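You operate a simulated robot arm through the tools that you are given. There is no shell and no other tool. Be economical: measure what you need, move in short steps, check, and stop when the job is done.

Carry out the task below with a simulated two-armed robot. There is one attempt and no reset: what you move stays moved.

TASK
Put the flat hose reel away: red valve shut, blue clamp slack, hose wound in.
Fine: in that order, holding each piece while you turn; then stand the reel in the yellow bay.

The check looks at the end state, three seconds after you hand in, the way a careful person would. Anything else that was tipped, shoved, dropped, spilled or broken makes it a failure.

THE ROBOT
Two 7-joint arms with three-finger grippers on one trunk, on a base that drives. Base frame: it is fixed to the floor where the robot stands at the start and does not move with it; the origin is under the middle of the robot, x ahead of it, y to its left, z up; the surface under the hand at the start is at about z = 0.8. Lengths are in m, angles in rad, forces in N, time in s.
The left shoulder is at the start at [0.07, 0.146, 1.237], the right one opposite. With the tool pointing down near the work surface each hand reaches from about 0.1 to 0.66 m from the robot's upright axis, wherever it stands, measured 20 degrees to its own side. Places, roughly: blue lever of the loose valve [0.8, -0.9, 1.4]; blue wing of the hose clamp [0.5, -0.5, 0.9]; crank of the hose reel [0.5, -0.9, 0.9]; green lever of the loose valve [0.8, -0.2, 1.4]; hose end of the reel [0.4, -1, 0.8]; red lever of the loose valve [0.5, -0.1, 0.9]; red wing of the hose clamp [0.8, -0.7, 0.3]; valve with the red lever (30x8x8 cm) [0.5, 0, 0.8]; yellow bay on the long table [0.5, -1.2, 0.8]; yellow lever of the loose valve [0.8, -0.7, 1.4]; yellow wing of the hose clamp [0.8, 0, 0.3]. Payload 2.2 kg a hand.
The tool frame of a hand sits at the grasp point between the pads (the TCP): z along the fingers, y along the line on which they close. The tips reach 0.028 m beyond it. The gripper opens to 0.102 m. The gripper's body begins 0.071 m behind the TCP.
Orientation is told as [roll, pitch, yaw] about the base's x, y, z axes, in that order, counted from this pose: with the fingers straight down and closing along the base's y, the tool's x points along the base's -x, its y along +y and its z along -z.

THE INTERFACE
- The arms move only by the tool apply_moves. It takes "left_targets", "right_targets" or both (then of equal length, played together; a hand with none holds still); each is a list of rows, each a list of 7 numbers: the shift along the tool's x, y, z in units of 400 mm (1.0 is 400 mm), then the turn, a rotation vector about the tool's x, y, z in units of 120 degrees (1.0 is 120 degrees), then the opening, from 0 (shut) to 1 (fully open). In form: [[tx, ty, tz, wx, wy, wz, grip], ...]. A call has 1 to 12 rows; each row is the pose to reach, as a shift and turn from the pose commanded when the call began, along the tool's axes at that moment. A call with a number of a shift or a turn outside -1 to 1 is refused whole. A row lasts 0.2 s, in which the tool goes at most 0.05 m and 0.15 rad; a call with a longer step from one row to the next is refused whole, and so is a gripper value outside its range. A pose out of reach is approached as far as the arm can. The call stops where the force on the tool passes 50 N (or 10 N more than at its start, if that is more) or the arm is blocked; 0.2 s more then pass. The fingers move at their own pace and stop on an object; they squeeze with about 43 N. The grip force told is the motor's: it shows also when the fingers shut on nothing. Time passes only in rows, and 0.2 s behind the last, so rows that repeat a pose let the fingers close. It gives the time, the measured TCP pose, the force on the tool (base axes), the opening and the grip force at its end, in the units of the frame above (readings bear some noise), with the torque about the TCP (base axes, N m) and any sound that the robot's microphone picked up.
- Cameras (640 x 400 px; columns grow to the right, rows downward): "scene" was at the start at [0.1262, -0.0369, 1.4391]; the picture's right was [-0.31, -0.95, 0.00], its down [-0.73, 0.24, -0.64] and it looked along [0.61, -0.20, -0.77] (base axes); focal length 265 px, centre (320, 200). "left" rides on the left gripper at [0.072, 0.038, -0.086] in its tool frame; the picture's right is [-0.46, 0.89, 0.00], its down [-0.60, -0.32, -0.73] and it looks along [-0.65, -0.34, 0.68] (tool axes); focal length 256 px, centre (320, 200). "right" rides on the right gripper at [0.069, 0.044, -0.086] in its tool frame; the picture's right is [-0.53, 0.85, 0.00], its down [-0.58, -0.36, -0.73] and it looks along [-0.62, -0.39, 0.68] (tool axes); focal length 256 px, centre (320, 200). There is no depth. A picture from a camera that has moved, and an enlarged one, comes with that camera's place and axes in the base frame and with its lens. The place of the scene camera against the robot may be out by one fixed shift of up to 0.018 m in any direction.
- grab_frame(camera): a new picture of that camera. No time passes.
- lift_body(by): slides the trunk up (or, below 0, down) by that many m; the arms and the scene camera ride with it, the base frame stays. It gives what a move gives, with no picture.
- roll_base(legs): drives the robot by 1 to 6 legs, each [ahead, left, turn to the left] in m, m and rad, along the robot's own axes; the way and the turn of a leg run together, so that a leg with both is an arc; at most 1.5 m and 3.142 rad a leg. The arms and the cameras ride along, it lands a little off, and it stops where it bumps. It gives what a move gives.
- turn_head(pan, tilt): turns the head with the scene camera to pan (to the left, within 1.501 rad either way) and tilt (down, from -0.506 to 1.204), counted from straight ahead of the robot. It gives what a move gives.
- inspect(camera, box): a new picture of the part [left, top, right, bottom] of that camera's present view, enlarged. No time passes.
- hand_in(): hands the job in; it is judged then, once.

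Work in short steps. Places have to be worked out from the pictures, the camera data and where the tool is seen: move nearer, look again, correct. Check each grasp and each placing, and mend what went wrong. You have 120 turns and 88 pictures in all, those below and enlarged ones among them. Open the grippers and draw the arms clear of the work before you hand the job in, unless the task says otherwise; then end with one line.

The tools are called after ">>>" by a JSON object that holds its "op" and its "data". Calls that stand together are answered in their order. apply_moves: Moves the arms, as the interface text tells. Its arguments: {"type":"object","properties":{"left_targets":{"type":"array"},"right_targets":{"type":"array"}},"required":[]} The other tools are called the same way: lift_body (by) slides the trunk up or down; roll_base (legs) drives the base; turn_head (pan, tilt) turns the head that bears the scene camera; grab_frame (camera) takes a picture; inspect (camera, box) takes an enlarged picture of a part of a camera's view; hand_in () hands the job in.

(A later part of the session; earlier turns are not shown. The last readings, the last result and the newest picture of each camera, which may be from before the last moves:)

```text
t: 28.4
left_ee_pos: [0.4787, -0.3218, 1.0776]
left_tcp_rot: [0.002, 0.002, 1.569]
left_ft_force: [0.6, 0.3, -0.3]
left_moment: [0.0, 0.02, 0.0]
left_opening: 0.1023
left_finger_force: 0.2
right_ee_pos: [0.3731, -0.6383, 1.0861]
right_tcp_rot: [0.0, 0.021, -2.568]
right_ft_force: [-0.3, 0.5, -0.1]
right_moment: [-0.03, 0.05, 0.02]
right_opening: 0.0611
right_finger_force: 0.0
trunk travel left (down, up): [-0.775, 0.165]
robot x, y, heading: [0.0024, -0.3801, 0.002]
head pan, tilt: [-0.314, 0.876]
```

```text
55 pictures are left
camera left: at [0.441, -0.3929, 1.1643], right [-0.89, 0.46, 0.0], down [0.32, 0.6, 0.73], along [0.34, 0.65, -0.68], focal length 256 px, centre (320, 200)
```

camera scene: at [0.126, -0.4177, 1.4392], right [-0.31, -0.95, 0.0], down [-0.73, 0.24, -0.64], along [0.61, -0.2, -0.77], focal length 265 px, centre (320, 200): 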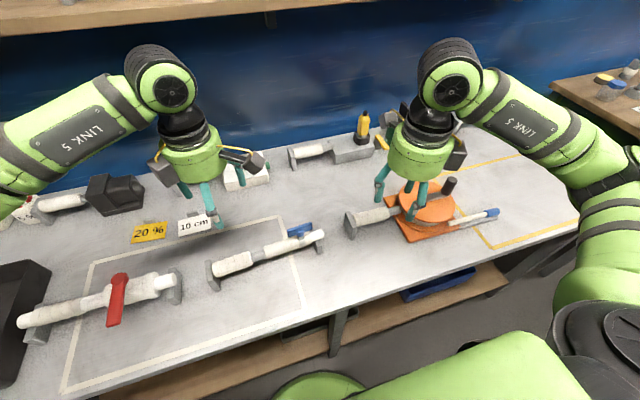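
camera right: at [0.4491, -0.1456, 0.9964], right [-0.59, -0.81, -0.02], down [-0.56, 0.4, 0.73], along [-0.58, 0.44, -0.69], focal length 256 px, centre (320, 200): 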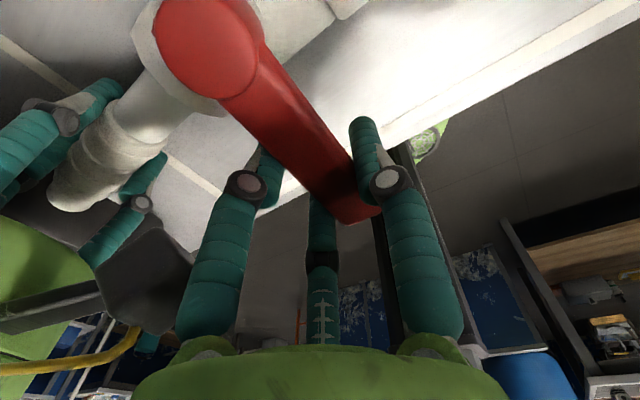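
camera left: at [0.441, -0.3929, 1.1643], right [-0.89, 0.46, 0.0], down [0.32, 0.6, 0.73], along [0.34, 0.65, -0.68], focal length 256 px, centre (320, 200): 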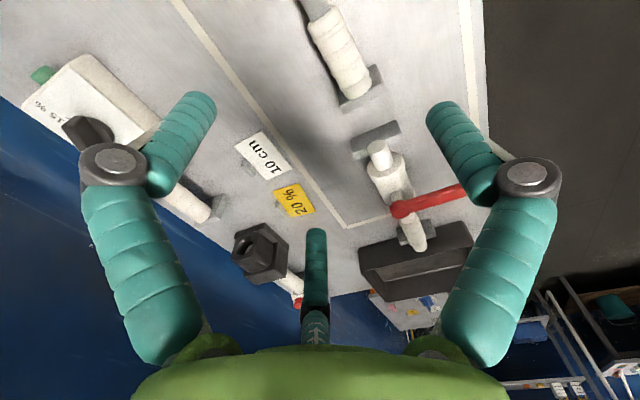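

>>> {"op": "inspect", "data": {"camera": "scene", "box": [195, 205, 345, 300]}}

>>> {"op": "grab_frame", "data": {"camera": "right"}}

```text
4.21 times, centred on (270, 252) of scene
camera zoom: at [0.126, -0.4177, 1.4392], right [-0.31, -0.95, 0.0], down [-0.73, 0.24, -0.64], along [0.61, -0.2, -0.77], focal length 1117 px, centre (530, -21)
```

zoom: 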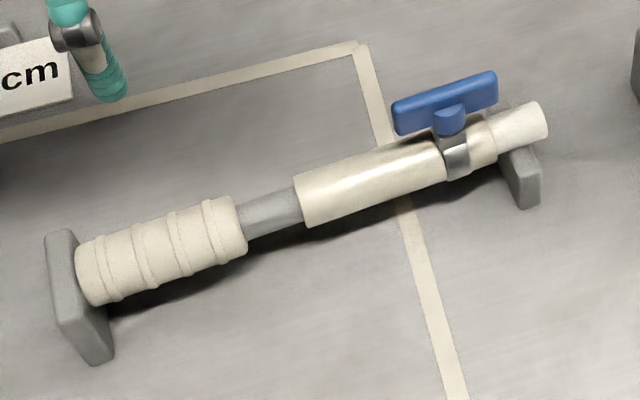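

```text
53 pictures are left
camera right: at [0.4525, -0.6386, 1.1749], right [0.01, -1.0, -0.01], down [-0.69, -0.01, 0.72], along [-0.72, 0.0, -0.69], focal length 256 px, centre (320, 200)
```

right: 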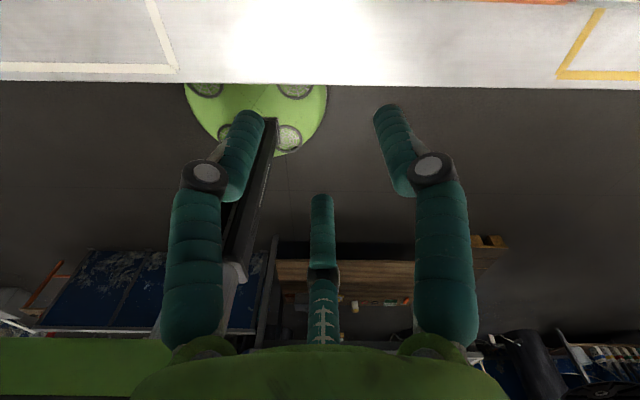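

The clamp's sleeve centre is about (0.464,-0.294,0.855) and the wing's axis about (0.470,-0.466), with its blade along y. I'll bring the right hand over the wing at yaw -90° and the left hand down to the sleeve without closing yet.

>>> {"op": "apply_moves", "data": {"left_targets": [[-0.009, 0.004, 0.046, 0, 0, 0, 1], [-0.018, 0.008, 0.092, 0, 0, 0, 1], [-0.027, 0.012, 0.138, 0, 0, 0, 1], [-0.036, 0.017, 0.184, 0, 0, 0, 1], [-0.045, 0.021, 0.23, 0, 0, 0, 1], [-0.054, 0.025, 0.276, 0, 0, 0, 1], [-0.063, 0.03, 0.322, 0, 0, 0, 1], [-0.072, 0.034, 0.369, 0, 0, 0, 1]], "right_targets": [[0.054, -0.029, 0.027, -0.001, 0.001, -0.06, 0.6], [0.108, -0.058, 0.054, -0.001, 0.002, -0.119, 0.6], [0.162, -0.087, 0.081, -0.002, 0.003, -0.179, 0.6], [0.217, -0.116, 0.107, -0.002, 0.004, -0.238, 0.6], [0.271, -0.145, 0.134, -0.003, 0.005, -0.298, 0.6], [0.325, -0.174, 0.161, -0.004, 0.006, -0.357, 0.6], [0.379, -0.203, 0.188, -0.004, 0.007, -0.417, 0.6], [0.433, -0.232, 0.215, -0.005, 0.008, -0.476, 0.6]]}}

>>> {"op": "grab_frame", "data": {"camera": "right"}}

>>> {"op": "grab_frame", "data": {"camera": "left"}}

>>> {"op": "inspect", "data": {"camera": "scene", "box": [170, 170, 370, 295]}}

```text
t: 30.2
left_ee_pos: [0.4659, -0.2936, 0.9306]
left_tcp_rot: [0.002, 0.0, 1.572]
left_ft_force: [0.3, -0.9, -0.1]
left_moment: [-0.04, 0.03, -0.01]
left_opening: 0.1021
left_finger_force: 0.0
right_ee_pos: [0.4709, -0.4651, 1.0038]
right_tcp_rot: [0.034, 0.02, -1.567]
right_ft_force: [0.2, 0.7, -0.1]
right_moment: [-0.07, 0.04, 0.0]
right_opening: 0.0615
right_finger_force: 0.1
trunk travel left (down, up): [-0.775, 0.165]
robot x, y, heading: [-0.0019, -0.3809, -0.006]
head pan, tilt: [-0.314, 0.876]
```

```text
52 pictures are left
camera right: at [0.5103, -0.3977, 1.0932], right [0.85, -0.53, 0.02], down [-0.39, -0.59, 0.71], along [-0.37, -0.61, -0.71], focal length 256 px, centre (320, 200)
```

right: 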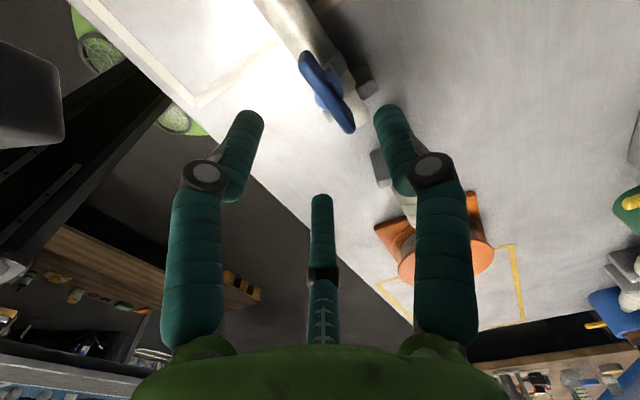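

```text
51 pictures are left
camera left: at [0.4283, -0.3642, 1.0161], right [-0.89, 0.46, 0.0], down [0.32, 0.6, 0.73], along [0.34, 0.65, -0.68], focal length 256 px, centre (320, 200)
```

left: 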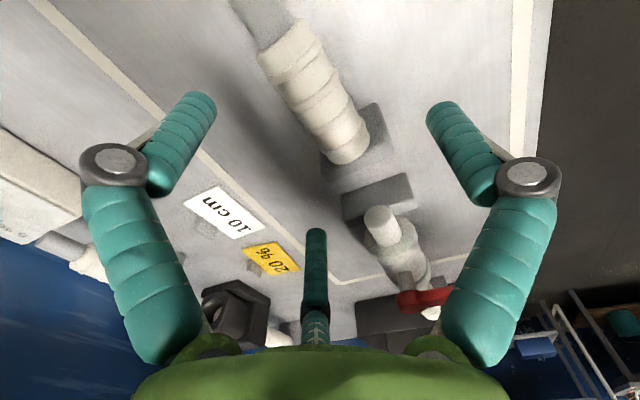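

```text
3.20 times, centred on (270, 232) of scene
camera zoom: at [0.1269, -0.4176, 1.4391], right [-0.31, -0.95, 0.0], down [-0.73, 0.24, -0.64], along [0.61, -0.2, -0.77], focal length 849 px, centre (480, 96)
```

zoom: 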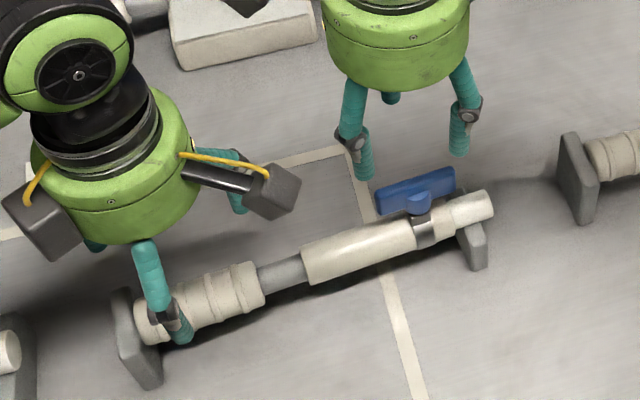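

Both are close. I'll grip the sleeve with the left hand at y≈-0.305 and lower the right hand to just above the wing.

>>> {"op": "apply_moves", "data": {"left_targets": [[0.01, 0.004, 0.05, 0, 0, 0, 1], [0.029, 0.008, 0.1, 0, 0, 0, 1], [0.029, 0.008, 0.176, 0, 0, 0, 1], [0.029, 0.008, 0.176, 0, 0, 0, 0.7], [0.029, 0.008, 0.176, 0, 0, 0, 0.5], [0.029, 0.008, 0.176, 0, 0, 0, 0.3], [0.029, 0.008, 0.176, 0, 0, 0, 0.2], [0.029, 0.008, 0.176, 0, 0, 0, 0.2]], "right_targets": [[-0.001, 0.002, 0.03, 0.005, -0.002, 0, 0.6], [-0.003, 0.004, 0.06, 0.01, -0.005, 0, 0.6], [-0.005, 0.007, 0.09, 0.016, -0.0095, 0, 0.6], [-0.005, 0.01, 0.12, 0.016, -0.0095, 0, 0.6], [-0.005, 0.01, 0.147, 0.016, -0.0095, 0, 0.6], [-0.005, 0.01, 0.147, 0.016, -0.0095, 0, 0.6], [-0.005, 0.01, 0.147, 0.016, -0.0095, 0, 0.6], [-0.005, 0.01, 0.147, 0.016, -0.0095, 0, 0.6]]}}

>>> {"op": "grab_frame", "data": {"camera": "right"}}

>>> {"op": "inspect", "data": {"camera": "scene", "box": [170, 170, 370, 295]}}

```text
t: 32.0
left_ee_pos: [0.4609, -0.3062, 0.8607]
left_tcp_rot: [-0.001, 0.0, 1.571]
left_ft_force: [-0.1, -0.8, 2.0]
left_moment: [-0.17, -0.02, 0.0]
left_opening: 0.0433
left_finger_force: 43.3
right_ee_pos: [0.4755, -0.4678, 0.9461]
right_tcp_rot: [0.001, 0.004, -1.57]
right_ft_force: [-0.4, -0.4, 0.1]
right_moment: [0.01, 0.01, 0.0]
right_opening: 0.0613
right_finger_force: 0.0
trunk travel left (down, up): [-0.775, 0.165]
robot x, y, heading: [-0.0022, -0.3825, 0.004]
head pan, tilt: [-0.314, 0.876]
```

```text
49 pictures are left
camera right: at [0.5186, -0.3985, 1.0324], right [0.85, -0.53, 0.0], down [-0.36, -0.58, 0.73], along [-0.39, -0.62, -0.68], focal length 256 px, centre (320, 200)
```

right: 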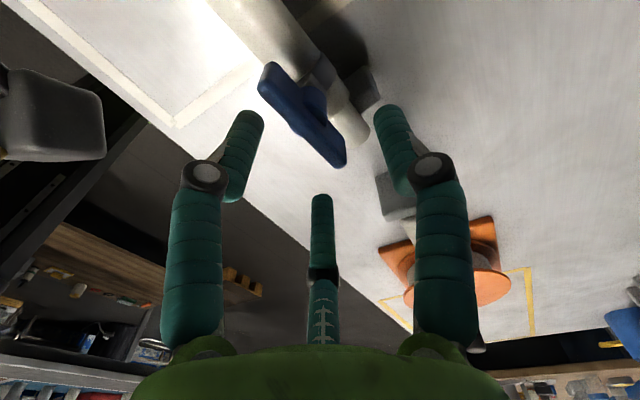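

```text
3.20 times, centred on (270, 232) of scene
camera zoom: at [0.1256, -0.4194, 1.4392], right [-0.31, -0.95, 0.0], down [-0.73, 0.24, -0.64], along [0.61, -0.2, -0.77], focal length 849 px, centre (480, 96)
```

zoom: 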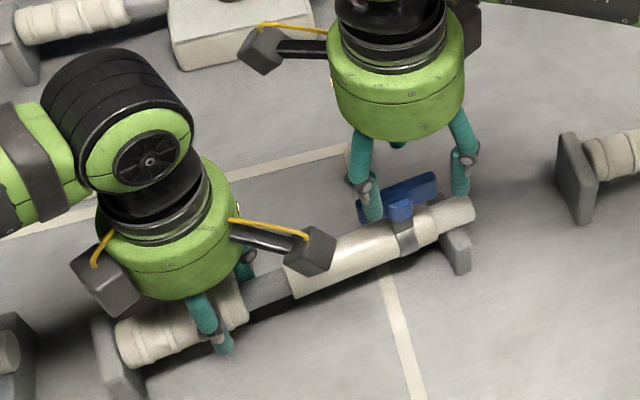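

The left hand holds the sleeve (opening 0.043), and the clamp slid slightly to +y on closing. The wing axis is now about (0.472,-0.455). I'll correct, lower and close the right hand on the blade.

>>> {"op": "apply_moves", "data": {"right_targets": [[0.032, -0.009, 0, 0, 0, 0, 0.6], [0.032, -0.009, 0.04, 0, 0, 0, 0.6], [0.032, -0.009, 0.078, 0, 0, 0, 0.6], [0.032, -0.009, 0.078, 0, 0, 0, 0.4], [0.032, -0.009, 0.078, 0, 0, 0, 0.2], [0.032, -0.009, 0.078, 0, 0, 0, 0.05], [0.032, -0.009, 0.078, 0, 0, 0, 0]]}}

>>> {"op": "grab_frame", "data": {"camera": "right"}}

>>> {"op": "inspect", "data": {"camera": "scene", "box": [170, 170, 370, 295]}}

```text
t: 33.6
left_ee_pos: [0.4615, -0.3057, 0.8609]
left_tcp_rot: [0.003, 0.0, 1.572]
left_ft_force: [8.9, -2.9, 0.2]
left_moment: [0.46, 0.56, 0.42]
left_opening: 0.0432
left_finger_force: 42.1
right_ee_pos: [0.4711, -0.4545, 0.9131]
right_tcp_rot: [-0.002, 0.002, -1.567]
right_ft_force: [-8.0, 3.8, 0.6]
right_moment: [-0.16, -0.15, 0.77]
right_opening: 0.0184
right_finger_force: 43.3
trunk travel left (down, up): [-0.775, 0.165]
robot x, y, heading: [-0.0009, -0.3845, 0.0]
head pan, tilt: [-0.314, 0.876]
```

```text
47 pictures are left
camera right: at [0.5143, -0.3847, 1.0006], right [0.85, -0.53, 0.0], down [-0.36, -0.58, 0.73], along [-0.39, -0.62, -0.68], focal length 256 px, centre (320, 200)
```

right: 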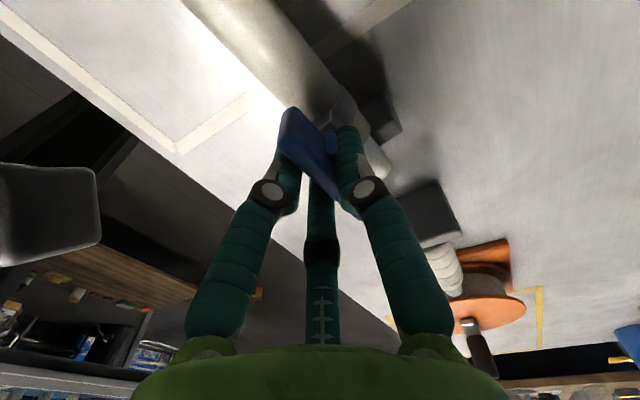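

```text
3.20 times, centred on (270, 232) of scene
camera zoom: at [0.1261, -0.4191, 1.4391], right [-0.31, -0.95, 0.0], down [-0.73, 0.24, -0.64], along [0.61, -0.2, -0.77], focal length 849 px, centre (480, 96)
```

zoom: 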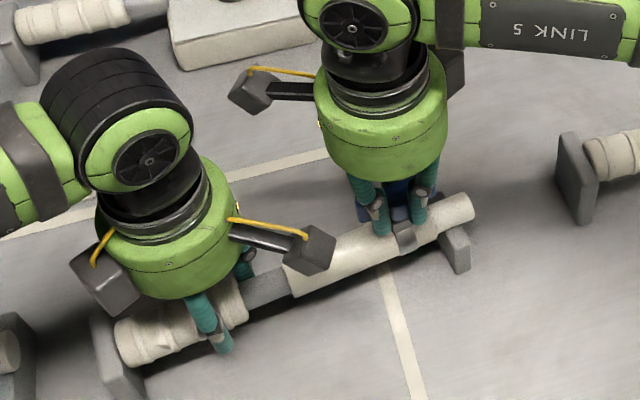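

The blade is gripped (0.018). I'll turn counter-clockwise (loosening) by 0.4 rad and read the torque.

>>> {"op": "apply_moves", "data": {"right_targets": [[0, 0, 0, 0, 0, -0.064, 0], [0, 0, 0, 0, 0, -0.127, 0], [0, 0, 0, 0, 0, -0.191, 0]]}}

>>> {"op": "inspect", "data": {"camera": "scene", "box": [170, 170, 370, 295]}}

```text
t: 34.4
left_ee_pos: [0.4606, -0.307, 0.8609]
left_tcp_rot: [-0.002, -0.003, 1.571]
left_ft_force: [3.2, 1.8, 5.5]
left_moment: [-1.12, -0.15, 0.41]
left_opening: 0.0433
left_finger_force: 42.9
right_ee_pos: [0.4716, -0.4552, 0.913]
right_tcp_rot: [0.0, -0.001, -1.171]
right_ft_force: [-2.1, -3.7, -2.5]
right_moment: [0.57, 0.19, -0.03]
right_opening: 0.0158
right_finger_force: 41.6
trunk travel left (down, up): [-0.775, 0.165]
robot x, y, heading: [-0.0025, -0.3852, 0.002]
head pan, tilt: [-0.314, 0.876]
```

```text
3.20 times, centred on (270, 232) of scene
camera zoom: at [0.126, -0.4195, 1.4391], right [-0.31, -0.95, 0.0], down [-0.73, 0.24, -0.64], along [0.61, -0.2, -0.77], focal length 849 px, centre (480, 96)
```

zoom: 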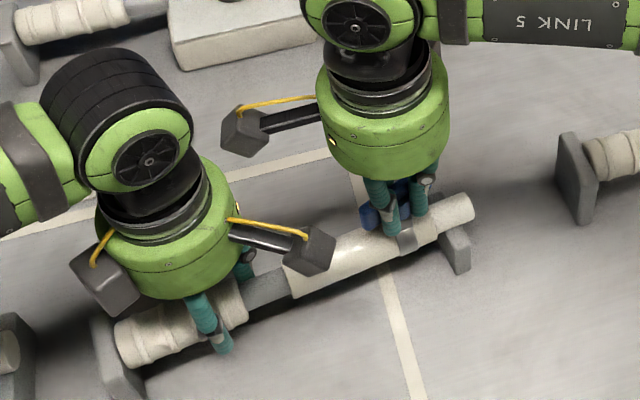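

It turns freely. I'll continue counter-clockwise by about 1.2 rad.

>>> {"op": "apply_moves", "data": {"right_targets": [[0, 0, 0, 0, 0, -0.07, 0], [0, 0, 0, 0, 0, -0.14, 0], [0, 0, 0, 0, 0, -0.21, 0], [0, 0, 0, 0, 0, -0.28, 0], [0, 0, 0, 0, 0, -0.35, 0], [0, 0, 0, 0, 0, -0.42, 0], [0, 0, 0, 0, 0, -0.49, 0], [0, 0, 0, 0, 0, -0.56, 0]]}}

>>> {"op": "inspect", "data": {"camera": "scene", "box": [170, 170, 370, 295]}}

```text
t: 36.2
left_ee_pos: [0.4601, -0.3048, 0.8609]
left_tcp_rot: [0.002, -0.005, 1.572]
left_ft_force: [-5.9, 19.1, 16.6]
left_moment: [-0.32, 0.1, -0.94]
left_opening: 0.043
left_finger_force: 43.1
right_ee_pos: [0.472, -0.4586, 0.913]
right_tcp_rot: [-0.004, -0.004, 0.001]
right_ft_force: [8.9, -22.0, -2.9]
right_moment: [-0.3, -0.04, -0.07]
right_opening: 0.0158
right_finger_force: 41.5
trunk travel left (down, up): [-0.775, 0.165]
robot x, y, heading: [0.0004, -0.3827, -0.001]
head pan, tilt: [-0.314, 0.876]
```

```text
3.20 times, centred on (270, 232) of scene
camera zoom: at [0.1247, -0.4207, 1.4393], right [-0.31, -0.95, 0.0], down [-0.73, 0.24, -0.64], along [0.61, -0.2, -0.77], focal length 849 px, centre (480, 96)
```

zoom: 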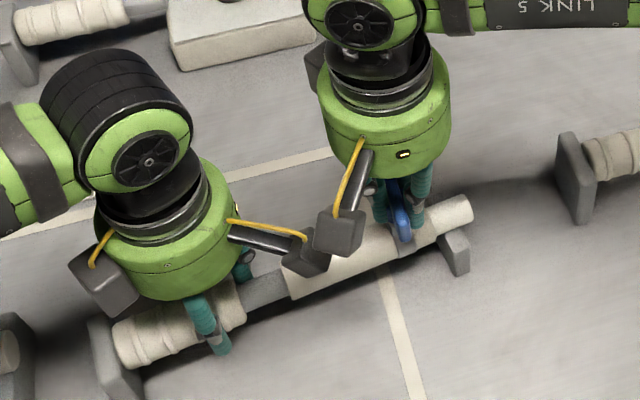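

90° turned and still free. The hand is pushed about 4 mm in -y, so I'll re-centre and keep turning.

>>> {"op": "apply_moves", "data": {"right_targets": [[0, -0.009, 0, 0, 0, -0.06, 0], [0, -0.009, 0, 0, 0, -0.13, 0], [0, -0.009, 0, 0, 0, -0.2, 0], [0, -0.009, 0, 0, 0, -0.27, 0], [0, -0.009, 0, 0, 0, -0.34, 0], [0, -0.009, 0, 0, 0, -0.41, 0], [0, -0.009, 0, 0, 0, -0.45, 0]]}}

>>> {"op": "inspect", "data": {"camera": "scene", "box": [170, 170, 370, 295]}}

```text
t: 37.8
left_ee_pos: [0.4584, -0.3063, 0.8621]
left_tcp_rot: [0.003, -0.002, 1.568]
left_ft_force: [-15.2, 10.3, 17.6]
left_moment: [0.3, 0.18, -1.83]
left_opening: 0.0433
left_finger_force: 42.9
right_ee_pos: [0.4712, -0.4586, 0.9149]
right_tcp_rot: [-0.005, -0.004, 0.948]
right_ft_force: [14.4, -8.8, -2.5]
right_moment: [-0.26, -0.27, -0.05]
right_opening: 0.0159
right_finger_force: 41.9
trunk travel left (down, up): [-0.775, 0.165]
robot x, y, heading: [-0.0013, -0.3829, 0.003]
head pan, tilt: [-0.314, 0.876]
```

```text
3.20 times, centred on (270, 232) of scene
camera zoom: at [0.124, -0.4195, 1.4393], right [-0.31, -0.95, 0.0], down [-0.73, 0.24, -0.64], along [0.61, -0.2, -0.77], focal length 849 px, centre (480, 96)
```

zoom: 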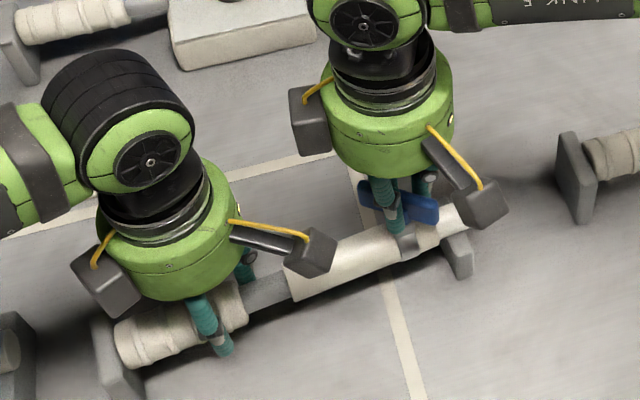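

Still free after about 145°. I'll open, lift, wind the hand back and look at the wing before regripping.

>>> {"op": "apply_moves", "data": {"right_targets": [[0, 0, 0, 0, 0, 0, 0.4], [0, 0, 0, 0, 0, 0, 0.6], [0, 0, -0.06, 0, 0, 0, 0.6], [0, 0, -0.12, 0, 0, 0.07, 0.6], [0, 0, -0.18, 0, 0, 0.14, 0.6], [0, 0, -0.18, 0, 0, 0.21, 0.6], [0, 0, -0.18, 0, 0, 0.28, 0.6], [0, 0, -0.18, 0, 0, 0.35, 0.6], [0, 0, -0.18, 0, 0, 0.42, 0.6], [0, 0, -0.18, 0, 0, 0.49, 0.6], [0, 0, -0.18, 0, 0, 0.56, 0.6], [0, 0, -0.18, 0, 0, 0.63, 0.6]]}}

>>> {"op": "inspect", "data": {"camera": "scene", "box": [240, 190, 340, 260]}}

```text
t: 40.4
left_ee_pos: [0.4617, -0.3068, 0.8602]
left_tcp_rot: [0.0, 0.0, 1.57]
left_ft_force: [-0.7, -0.2, 1.2]
left_moment: [-0.35, 0.0, -0.02]
left_opening: 0.0431
left_finger_force: 42.8
right_ee_pos: [0.4705, -0.4578, 0.9862]
right_tcp_rot: [0.002, 0.0, -0.377]
right_ft_force: [-0.7, 0.0, -0.5]
right_moment: [0.0, 0.0, 0.04]
right_opening: 0.0611
right_finger_force: 0.0
trunk travel left (down, up): [-0.775, 0.165]
robot x, y, heading: [-0.0002, -0.3827, -0.002]
head pan, tilt: [-0.314, 0.876]
```

```text
5.71 times, centred on (290, 225) of scene
camera zoom: at [0.1259, -0.4193, 1.4391], right [-0.31, -0.95, 0.0], down [-0.73, 0.24, -0.64], along [0.61, -0.2, -0.77], focal length 1516 px, centre (491, 57)
```

zoom: 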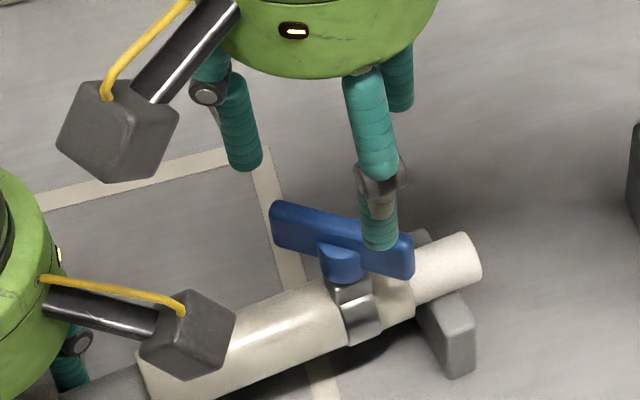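

Nothing marks an end yet, so I'll wind the hand back to yaw -2.19 to regrip the symmetric blade.

>>> {"op": "apply_moves", "data": {"right_targets": [[0, 0, 0, 0, 0, 0.071, 0.6], [0, 0, 0, 0, 0, 0.143, 0.6], [0, 0, 0, 0, 0, 0.214, 0.6], [0, 0, 0, 0, 0, 0.286, 0.6], [0, 0, 0, 0, 0, 0.357, 0.6], [0, 0, 0, 0, 0, 0.429, 0.6], [0, 0, 0, 0, 0, 0.5, 0.6], [0, 0, 0, 0, 0, 0.572, 0.6], [0, 0, 0, 0, 0, 0.643, 0.6], [0, 0, 0, 0, 0, 0.715, 0.6], [0, 0, 0, 0, 0, 0.786, 0.6], [0, 0, 0, 0, 0, 0.857, 0.6]]}}

>>> {"op": "grab_frame", "data": {"camera": "right"}}

```text
t: 43.0
left_ee_pos: [0.4611, -0.3052, 0.8603]
left_tcp_rot: [0.002, 0.0, 1.57]
left_ft_force: [0.1, -1.1, 0.2]
left_moment: [0.04, 0.11, 0.0]
left_opening: 0.0432
left_finger_force: 42.7
right_ee_pos: [0.4717, -0.4583, 0.9865]
right_tcp_rot: [-0.001, 0.003, -2.173]
right_ft_force: [-1.1, 0.1, 0.5]
right_moment: [-0.01, 0.02, -0.02]
right_opening: 0.0612
right_finger_force: 0.1
trunk travel left (down, up): [-0.775, 0.165]
robot x, y, heading: [0.0039, -0.3816, 0.003]
head pan, tilt: [-0.314, 0.876]
```

```text
41 pictures are left
camera right: at [0.5463, -0.4263, 1.0731], right [0.39, -0.92, 0.0], down [-0.63, -0.27, 0.73], along [-0.67, -0.29, -0.68], focal length 256 px, centre (320, 200)
```

right: 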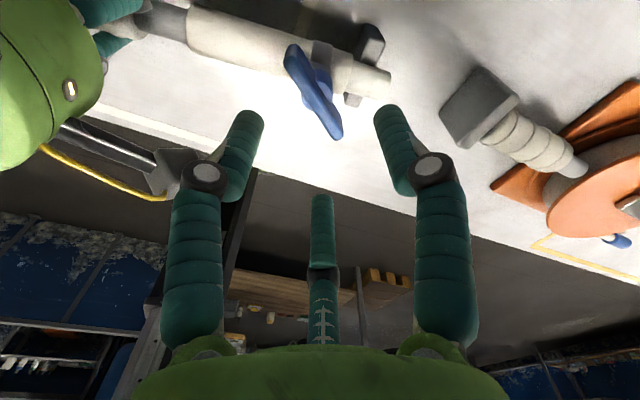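

It's aligned with the blade. I'll lower, close and go on turning counter-clockwise.

>>> {"op": "apply_moves", "data": {"right_targets": [[0, 0, 0.07, 0, 0, 0.008, 0.6], [0, 0, 0.14, 0, 0, 0.008, 0.6], [0, 0, 0.184, 0, 0, 0.008, 0.6], [0, 0, 0.184, 0, 0, 0.008, 0.2], [0, 0, 0.184, 0, 0, 0.008, 0.0], [0, 0, 0.184, 0, 0, 0.008, 0], [0, 0, 0.184, 0, 0, -0.06, 0], [0, 0, 0.184, 0, 0, -0.13, 0], [0, 0, 0.184, 0, 0, -0.2, 0], [0, 0, 0.184, 0, 0, -0.27, 0], [0, 0, 0.184, 0, 0, -0.34, 0], [0, 0, 0.184, 0, 0, -0.41, 0]]}}

```text
t: 45.6
left_ee_pos: [0.4616, -0.3061, 0.8607]
left_tcp_rot: [0.0, 0.001, 1.572]
left_ft_force: [0.9, -6.5, 7.5]
left_moment: [-1.27, -0.08, 1.45]
left_opening: 0.0431
left_finger_force: 42.7
right_ee_pos: [0.473, -0.4587, 0.9112]
right_tcp_rot: [0.0, -0.002, -1.317]
right_ft_force: [-0.1, 6.6, -6.9]
right_moment: [0.54, -0.06, -1.37]
right_opening: 0.0168
right_finger_force: 42.1
trunk travel left (down, up): [-0.775, 0.165]
robot x, y, heading: [0.0034, -0.3815, -0.002]
head pan, tilt: [-0.314, 0.876]
```

Torque has risen (1.4 N·m against) after about 190°, which suggests a stop. I'll push slightly further to confirm.

>>> {"op": "apply_moves", "data": {"right_targets": [[0, 0, 0, 0, 0, -0.04, 0], [0, 0, 0, 0, 0, -0.08, 0]]}}

>>> {"op": "inspect", "data": {"camera": "right", "box": [180, 60, 440, 220]}}

```text
t: 46.2
left_ee_pos: [0.4608, -0.3049, 0.8612]
left_tcp_rot: [0.002, -0.001, 1.58]
left_ft_force: [0.2, -0.9, 11.2]
left_moment: [-1.07, 0.04, 2.23]
left_opening: 0.0433
left_finger_force: 43.0
right_ee_pos: [0.4729, -0.4601, 0.9113]
right_tcp_rot: [0.0, -0.001, -1.15]
right_ft_force: [0.6, 0.5, -7.3]
right_moment: [-0.07, -0.26, -2.41]
right_opening: 0.02
right_finger_force: 42.6
trunk travel left (down, up): [-0.775, 0.165]
robot x, y, heading: [-0.0001, -0.3821, 0.0]
head pan, tilt: [-0.314, 0.876]
```

```text
2.46 times, centred on (310, 140) of right
camera zoom: at [0.4839, -0.3789, 0.9987], right [0.99, -0.14, 0.0], down [-0.1, -0.67, 0.73], along [-0.1, -0.72, -0.68], focal length 630 px, centre (345, 348)
```

zoom: 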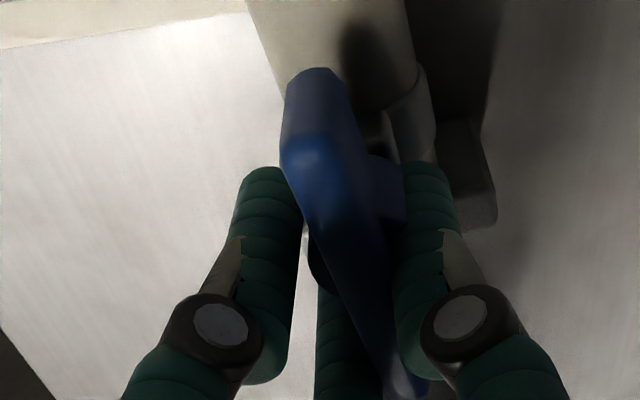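

The torque rose to 2.4 N·m while the blade stayed put: it's at the end stop, half a turn open, so the clamp is slack. I'll ease back, open the right hand and lift, then release the left.

>>> {"op": "apply_moves", "data": {"right_targets": [[0, 0, 0, 0, 0, 0.06, 0], [0, 0, 0, 0, 0, 0.09, 0.3], [0, 0, 0, 0, 0, 0.09, 0.6], [0, 0, -0.08, 0, 0, 0.09, 0.6], [0, 0, -0.16, 0, 0, 0.09, 0.6], [0, 0, -0.26, 0, 0, 0.09, 0.6], [0, 0, -0.36, 0, 0, 0.09, 0.6]]}}

>>> {"op": "apply_moves", "data": {"left_targets": [[0, 0, 0, 0, 0, 0, 0.6], [0, 0, 0, 0, 0, 0, 1], [0, 0, 0, 0, 0, 0, 1], [0, 0, -0.1, 0, 0, 0, 1], [0, 0, -0.2, 0, 0, 0, 1], [0, 0, -0.3, 0, 0, 0, 1], [0, 0, -0.4, 0, 0, 0, 1], [0, 0, -0.5, 0, 0, 0, 1]], "right_targets": [[0, 0, -0.02, 0, 0, 0, 1], [0, 0, -0.05, 0, 0, 0, 1], [0, 0, -0.07, 0, 0, 0, 1], [0, 0, -0.09, 0, 0, 0, 1], [0, 0, -0.09, 0, 0, 0, 1], [0, 0, -0.09, 0, 0, 0, 1], [0, 0, -0.09, 0, 0, 0, 1], [0, 0, -0.09, 0, 0, 0, 1]]}}

>>> {"op": "grab_frame", "data": {"camera": "scene"}}

```text
t: 47.8
left_ee_pos: [0.461, -0.3045, 0.8601]
left_tcp_rot: [-0.001, -0.001, 1.572]
left_ft_force: [-0.7, 1.9, 5.3]
left_moment: [0.79, 0.26, -0.06]
left_opening: 0.0431
left_finger_force: 43.3
right_ee_pos: [0.4719, -0.4582, 1.0578]
right_tcp_rot: [0.0, 0.001, -1.332]
right_ft_force: [-1.0, 0.5, 0.9]
right_moment: [0.0, -0.03, -0.02]
right_opening: 0.0612
right_finger_force: 0.0
trunk travel left (down, up): [-0.775, 0.165]
robot x, y, heading: [-0.0043, -0.3854, -0.005]
head pan, tilt: [-0.314, 0.876]
```

```text
t: 49.6
left_ee_pos: [0.4601, -0.3063, 1.0629]
left_tcp_rot: [0.0, -0.001, 1.572]
left_ft_force: [-0.3, 0.3, 0.5]
left_moment: [0.01, -0.01, -0.03]
left_opening: 0.1019
left_finger_force: 0.0
right_ee_pos: [0.4709, -0.4592, 1.0926]
right_tcp_rot: [-0.001, 0.002, -1.331]
right_ft_force: [-0.4, -0.7, 0.3]
right_moment: [0.03, 0.02, 0.0]
right_opening: 0.1019
right_finger_force: 0.1
trunk travel left (down, up): [-0.775, 0.165]
robot x, y, heading: [-0.0003, -0.3838, -0.001]
head pan, tilt: [-0.314, 0.876]
```

```text
39 pictures are left
camera scene: at [0.1253, -0.4196, 1.4391], right [-0.31, -0.95, 0.0], down [-0.73, 0.24, -0.64], along [0.61, -0.2, -0.77], focal length 265 px, centre (320, 200)
```

scene: 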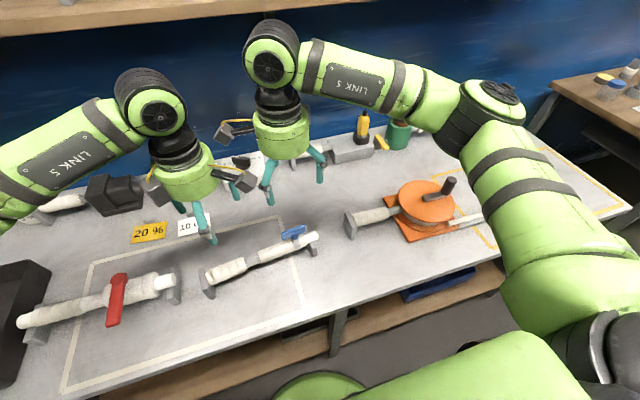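

The wing is turned and the clamp is standing. Now I'll drive another 0.37 m right to the reel.

>>> {"op": "roll_base", "data": {"legs": [[0, -0.37, 0]]}}

>>> {"op": "grab_frame", "data": {"camera": "scene"}}

>>> {"op": "grab_frame", "data": {"camera": "right"}}

```text
t: 52.0
left_ee_pos: [0.4616, -0.6717, 1.0609]
left_tcp_rot: [0.004, 0.002, 1.578]
left_ft_force: [0.2, 0.1, -0.2]
left_moment: [-0.01, 0.03, 0.01]
left_opening: 0.102
left_finger_force: 0.1
right_ee_pos: [0.4723, -0.8239, 1.0928]
right_tcp_rot: [-0.001, 0.0, -1.326]
right_ft_force: [0.2, -0.2, 0.5]
right_moment: [-0.01, -0.03, 0.02]
right_opening: 0.1018
right_finger_force: 0.1
trunk travel left (down, up): [-0.775, 0.165]
robot x, y, heading: [0.002, -0.7516, 0.005]
head pan, tilt: [-0.314, 0.876]
```

```text
38 pictures are left
camera scene: at [0.1267, -0.7864, 1.4392], right [-0.31, -0.95, 0.0], down [-0.73, 0.23, -0.64], along [0.61, -0.2, -0.77], focal length 265 px, centre (320, 200)
```

scene: 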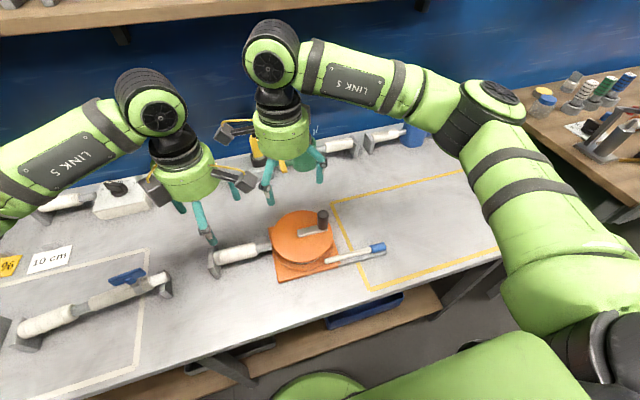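

```text
37 pictures are left
camera right: at [0.4977, -0.7461, 1.1799], right [0.95, -0.31, 0.0], down [-0.21, -0.65, 0.73], along [-0.23, -0.69, -0.68], focal length 256 px, centre (320, 200)
```

right: 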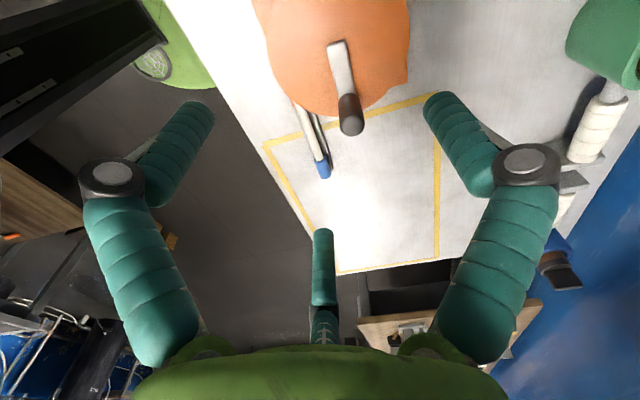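

>>> {"op": "inspect", "data": {"camera": "scene", "box": [200, 195, 400, 300]}}

>>> {"op": "grab_frame", "data": {"camera": "left"}}

```text
3.20 times, centred on (300, 248) of scene
camera zoom: at [0.1267, -0.7864, 1.4392], right [-0.31, -0.95, 0.0], down [-0.73, 0.23, -0.64], along [0.61, -0.2, -0.77], focal length 849 px, centre (384, 48)
```

zoom: 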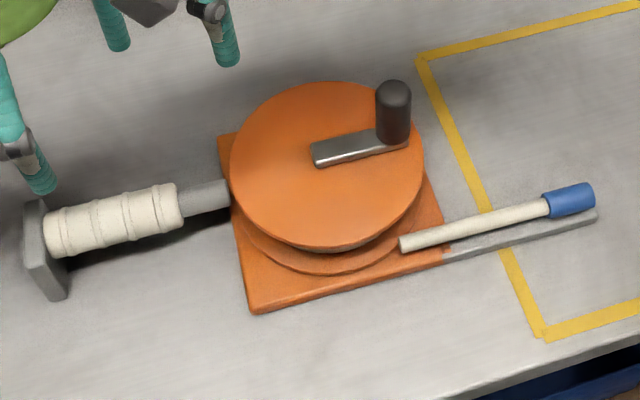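

```text
35 pictures are left
camera left: at [0.4243, -0.7425, 1.1468], right [-0.89, 0.46, 0.0], down [0.31, 0.61, 0.73], along [0.34, 0.65, -0.68], focal length 256 px, centre (320, 200)
```

left: 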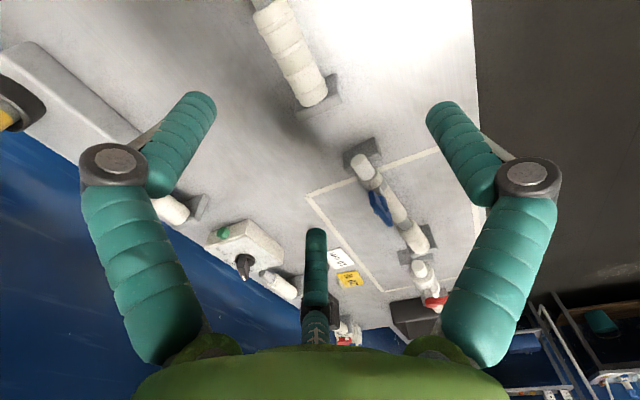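

Reel: the sleeve runs along y from about -0.625 to -0.725 at x≈0.491; the crank pivot is at about (0.481,-0.836) and the knob at about (0.484,-0.90), top z≈0.93. I'll hold the sleeve with the left hand at y≈-0.65, to leave room, and set the right hand above the knob.

>>> {"op": "apply_moves", "data": {"left_targets": [[-0.01, -0.01, 0.07, 0, 0, 0, 1], [-0.02, -0.025, 0.14, 0, 0, 0, 1], [-0.03, -0.04, 0.21, 0, 0, 0, 1], [-0.04, -0.055, 0.28, 0, 0, 0, 1], [-0.059, -0.0735, 0.35, 0, 0, 0, 1], [-0.059, -0.0735, 0.42, 0, 0, 0, 1], [-0.059, -0.0735, 0.5, 0, 0, 0, 1], [-0.059, -0.0735, 0.5, 0, 0, 0, 0.7], [-0.059, -0.0735, 0.5, 0, 0, 0, 0.5], [-0.059, -0.0735, 0.5, 0, 0, 0, 0.3], [-0.059, -0.0735, 0.5, 0, 0, 0, 0.2], [-0.059, -0.0735, 0.5, 0, 0, 0, 0.2]], "right_targets": [[-0.016, -0.001, 0.021, 0, 0, -0.071, 0.8], [-0.032, -0.003, 0.042, 0, 0, -0.142, 0.8], [-0.048, -0.004, 0.063, 0, 0, -0.213, 0.8], [-0.064, -0.006, 0.083, 0, 0, -0.284, 0.8], [-0.08, -0.007, 0.104, 0, 0, -0.355, 0.8], [-0.096, -0.008, 0.125, 0, 0, -0.426, 0.8], [-0.112, -0.01, 0.146, 0, 0, -0.497, 0.8], [-0.128, -0.011, 0.167, 0, 0, -0.568, 0.8], [-0.144, -0.013, 0.188, 0, 0, -0.639, 0.8], [-0.16, -0.014, 0.208, 0, 0, -0.71, 0.8], [-0.176, -0.016, 0.229, 0, 0, -0.781, 0.8], [-0.1915, -0.017, 0.25, 0, 0, -0.852, 0.8]]}}

>>> {"op": "inspect", "data": {"camera": "scene", "box": [190, 170, 400, 300]}}

>>> {"op": "grab_frame", "data": {"camera": "right"}}

```text
t: 54.5
left_ee_pos: [0.4893, -0.6497, 0.8598]
left_tcp_rot: [0.001, 0.002, 1.578]
left_ft_force: [-0.2, -0.8, 4.7]
left_moment: [-0.06, 0.02, 0.55]
left_opening: 0.0432
left_finger_force: 43.3
right_ee_pos: [0.4843, -0.9005, 0.9927]
right_tcp_rot: [0.002, -0.001, 0.459]
right_ft_force: [0.2, -0.6, 0.1]
right_moment: [-0.03, 0.03, 0.0]
right_opening: 0.0816
right_finger_force: 0.0
trunk travel left (down, up): [-0.775, 0.165]
robot x, y, heading: [0.0002, -0.752, 0.001]
head pan, tilt: [-0.314, 0.876]
```

```text
3.05 times, centred on (295, 235) of scene
camera zoom: at [0.1264, -0.7883, 1.4392], right [-0.31, -0.95, 0.0], down [-0.73, 0.23, -0.64], along [0.61, -0.2, -0.77], focal length 809 px, centre (396, 93)
```

zoom: 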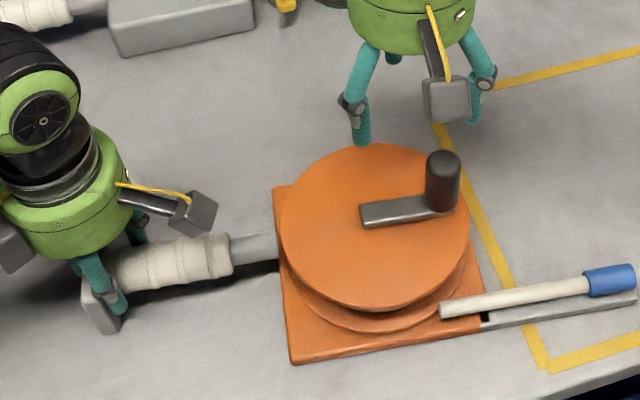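

```text
33 pictures are left
camera right: at [0.4027, -0.8927, 1.0797], right [0.1, 0.99, 0.0], down [0.68, -0.07, 0.73], along [0.73, -0.07, -0.68], focal length 256 px, centre (320, 200)
```

right: 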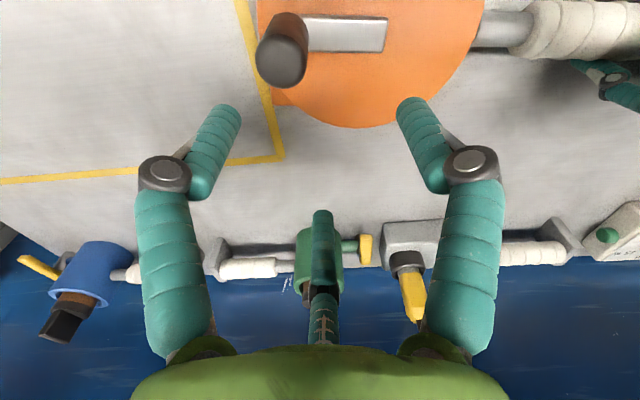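

Closing the left hand swung the reel slightly: the knob is now at about (0.448,-0.917) and the pivot at about (0.450,-0.861). I'll shift over the knob, lower and close.

>>> {"op": "apply_moves", "data": {"right_targets": [[0.05, 0.002, 0, 0, 0, 0, 0.8], [0.099, 0.003, 0, 0, 0, 0, 0.8], [0.099, 0.003, 0.06, 0, 0, 0, 0.8], [0.099, 0.003, 0.12, 0, 0, 0, 0.8], [0.099, 0.003, 0.185, 0, 0, 0, 0.8], [0.099, 0.003, 0.185, 0, 0, 0, 0.5], [0.099, 0.003, 0.185, 0, 0, 0, 0.3], [0.099, 0.003, 0.185, 0, 0, 0, 0.15], [0.099, 0.003, 0.185, 0, 0, 0, 0.1]]}}

>>> {"op": "inspect", "data": {"camera": "scene", "box": [190, 170, 400, 300]}}

```text
t: 56.5
left_ee_pos: [0.4898, -0.6495, 0.8618]
left_tcp_rot: [0.001, -0.001, 1.578]
left_ft_force: [1.0, -1.3, 5.6]
left_moment: [0.03, 0.09, 0.19]
left_opening: 0.0432
left_finger_force: 43.4
right_ee_pos: [0.4479, -0.9175, 0.9194]
right_tcp_rot: [0.001, -0.002, 0.46]
right_ft_force: [0.6, 1.0, 0.2]
right_moment: [-0.05, -0.58, -0.04]
right_opening: 0.0265
right_finger_force: 43.0
trunk travel left (down, up): [-0.775, 0.165]
robot x, y, heading: [-0.0001, -0.7504, -0.001]
head pan, tilt: [-0.314, 0.876]
```

```text
3.05 times, centred on (295, 235) of scene
camera zoom: at [0.1262, -0.7883, 1.4392], right [-0.31, -0.95, 0.0], down [-0.73, 0.23, -0.64], along [0.61, -0.2, -0.77], focal length 809 px, centre (396, 93)
```

zoom: 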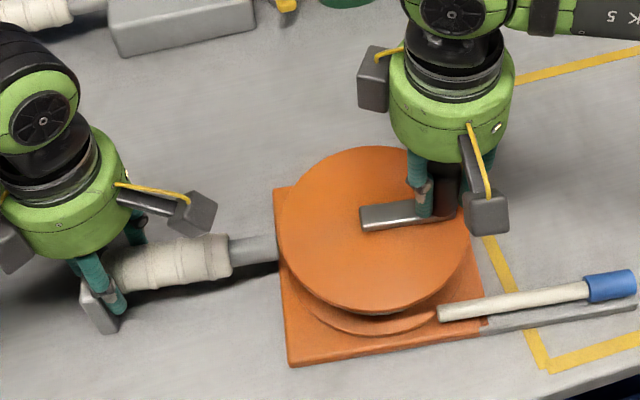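

The knob is gripped (0.0265). I'll crank clockwise, the sense that draws the hose in along the near side, first by about 43°.

>>> {"op": "apply_moves", "data": {"right_targets": [[0.0287, 0.0203, 0, 0, 0, 0, 0.1], [0.0513, 0.0474, 0, 0, 0, 0, 0.1], [0.0669, 0.079, 0, 0, 0, 0, 0.1]]}}

>>> {"op": "inspect", "data": {"camera": "scene", "box": [190, 170, 400, 300]}}

```text
t: 57.4
left_ee_pos: [0.4896, -0.6454, 0.8614]
left_tcp_rot: [-0.004, -0.01, 1.582]
left_ft_force: [1.2, 18.4, 5.4]
left_moment: [0.07, 0.06, -0.52]
left_opening: 0.0407
left_finger_force: 42.8
right_ee_pos: [0.4087, -0.9031, 0.9183]
right_tcp_rot: [-0.005, 0.002, 0.453]
right_ft_force: [-2.9, -22.4, 5.4]
right_moment: [-0.76, 0.03, -0.17]
right_opening: 0.0258
right_finger_force: 42.7
trunk travel left (down, up): [-0.775, 0.165]
robot x, y, heading: [0.0014, -0.7544, 0.004]
head pan, tilt: [-0.314, 0.876]
```

```text
3.05 times, centred on (295, 235) of scene
camera zoom: at [0.1248, -0.7886, 1.4394], right [-0.31, -0.95, 0.0], down [-0.73, 0.24, -0.64], along [0.61, -0.2, -0.77], focal length 809 px, centre (396, 93)
```

zoom: 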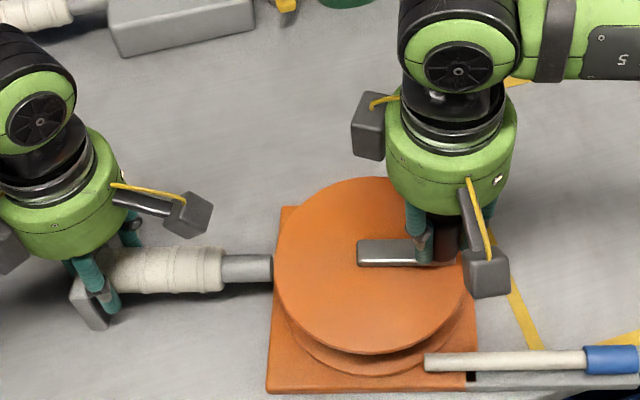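

The whole reel swung on the left grip instead and the crank didn't turn against the base, so clockwise seems blocked. I'll go back and try counter-clockwise.

>>> {"op": "apply_moves", "data": {"right_targets": [[-0.0156, -0.0316, 0, 0, 0, 0, 0.1], [-0.0382, -0.0587, 0, 0, 0, 0, 0.1], [-0.0669, -0.079, 0, 0, 0, 0, 0.1], [-0.0999, -0.0917, 0, 0, 0, 0, 0.1], [-0.1346, -0.096, 0, 0, 0, 0, 0.1]]}}

>>> {"op": "inspect", "data": {"camera": "scene", "box": [190, 170, 400, 300]}}

```text
t: 58.5
left_ee_pos: [0.4927, -0.6427, 0.861]
left_tcp_rot: [-0.005, -0.007, 1.598]
left_ft_force: [18.5, 18.7, -1.2]
left_moment: [-0.36, 0.49, 3.97]
left_opening: 0.0452
left_finger_force: 42.8
right_ee_pos: [0.4738, -0.9144, 0.9176]
right_tcp_rot: [-0.004, 0.01, 0.457]
right_ft_force: [-20.1, -18.0, 5.5]
right_moment: [-0.3, 0.8, 0.36]
right_opening: 0.0274
right_finger_force: 43.2
trunk travel left (down, up): [-0.775, 0.165]
robot x, y, heading: [-0.0018, -0.7517, 0.009]
head pan, tilt: [-0.314, 0.876]
```

```text
3.05 times, centred on (295, 235) of scene
camera zoom: at [0.1259, -0.7874, 1.4393], right [-0.31, -0.95, 0.0], down [-0.73, 0.23, -0.64], along [0.61, -0.2, -0.77], focal length 809 px, centre (396, 93)
```

zoom: 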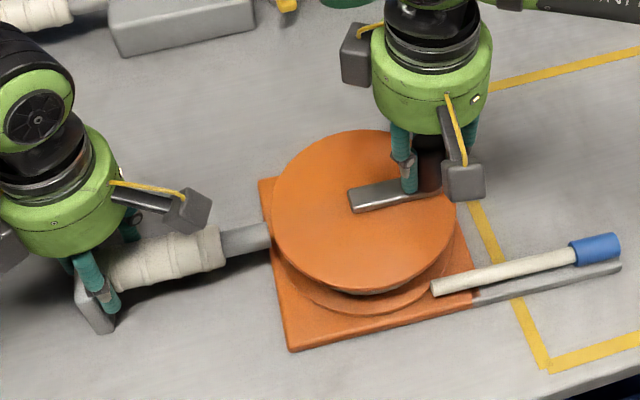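

Neither direction really loaded the crank, because force at the knob just swings the reel about the left grip. A better way is to grip the crank bar close to its pivot and twist, which pins the pivot in place. I'll release the knob, lift and turn the hand toward yaw -90°.

>>> {"op": "apply_moves", "data": {"right_targets": [[0, 0, 0, 0, 0, 0, 0.5], [0, 0, 0, 0, 0, 0, 0.7], [0, 0, -0.1, 0, 0, 0, 0.7], [0, 0, -0.2, 0, 0, 0.07, 0.7], [0, 0, -0.25, 0, 0, 0.14, 0.7], [0, 0, -0.25, 0, 0, 0.21, 0.7], [0, 0, -0.25, 0, 0, 0.28, 0.7], [0, 0, -0.25, 0, 0, 0.35, 0.7], [0, 0, -0.25, 0, 0, 0.42, 0.7], [0, 0, -0.25, 0, 0, 0.49, 0.7], [0, 0, -0.25, 0, 0, 0.56, 0.7], [0, 0, -0.25, 0, 0, 0.63, 0.7]]}}

>>> {"op": "apply_moves", "data": {"right_targets": [[0, 0, 0, 0, 0, 0.07, 0.7], [0, 0, 0, 0, 0, 0.14, 0.7], [0, 0, 0, 0, 0, 0.21, 0.7], [0, 0, 0, 0, 0, 0.28, 0.7], [0, 0, 0, 0, 0, 0.338, 0.7]]}}

>>> {"op": "inspect", "data": {"camera": "scene", "box": [190, 170, 400, 300]}}

>>> {"op": "grab_frame", "data": {"camera": "right"}}

```text
t: 61.1
left_ee_pos: [0.4918, -0.6485, 0.861]
left_tcp_rot: [-0.001, -0.003, 1.578]
left_ft_force: [1.5, -1.6, 3.3]
left_moment: [0.08, 0.14, 0.52]
left_opening: 0.043
left_finger_force: 42.5
right_ee_pos: [0.4744, -0.9117, 1.0191]
right_tcp_rot: [0.001, 0.002, -0.864]
right_ft_force: [0.4, 0.6, -0.3]
right_moment: [0.03, -0.02, -0.03]
right_opening: 0.0714
right_finger_force: 0.1
trunk travel left (down, up): [-0.775, 0.165]
robot x, y, heading: [-0.001, -0.7541, -0.0]
head pan, tilt: [-0.314, 0.876]
```

```text
t: 62.4
left_ee_pos: [0.4917, -0.6493, 0.8618]
left_tcp_rot: [-0.001, 0.0, 1.576]
left_ft_force: [1.9, 0.2, 3.2]
left_moment: [0.14, 0.11, 0.54]
left_opening: 0.0429
left_finger_force: 42.8
right_ee_pos: [0.4749, -0.9111, 1.0175]
right_tcp_rot: [-0.001, 0.002, -1.571]
right_ft_force: [0.3, 0.2, -1.2]
right_moment: [0.02, 0.02, 0.05]
right_opening: 0.0714
right_finger_force: 0.1
trunk travel left (down, up): [-0.775, 0.165]
robot x, y, heading: [0.0033, -0.7508, 0.001]
head pan, tilt: [-0.314, 0.876]
```

```text
3.05 times, centred on (295, 235) of scene
camera zoom: at [0.1265, -0.788, 1.4392], right [-0.31, -0.95, 0.0], down [-0.73, 0.23, -0.64], along [0.61, -0.2, -0.77], focal length 809 px, centre (396, 93)
```

zoom: 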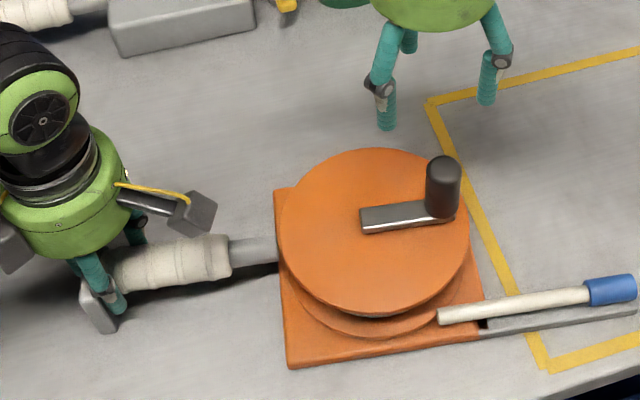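

```text
28 pictures are left
camera right: at [0.5186, -0.8422, 1.1061], right [0.84, -0.54, 0.0], down [-0.37, -0.58, 0.73], along [-0.39, -0.62, -0.68], focal length 256 px, centre (320, 200)
```

right: 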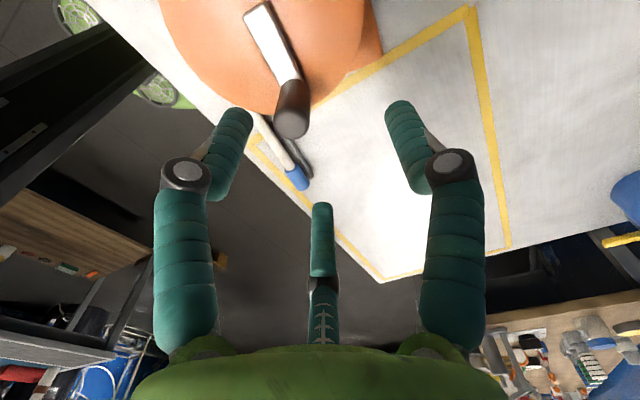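

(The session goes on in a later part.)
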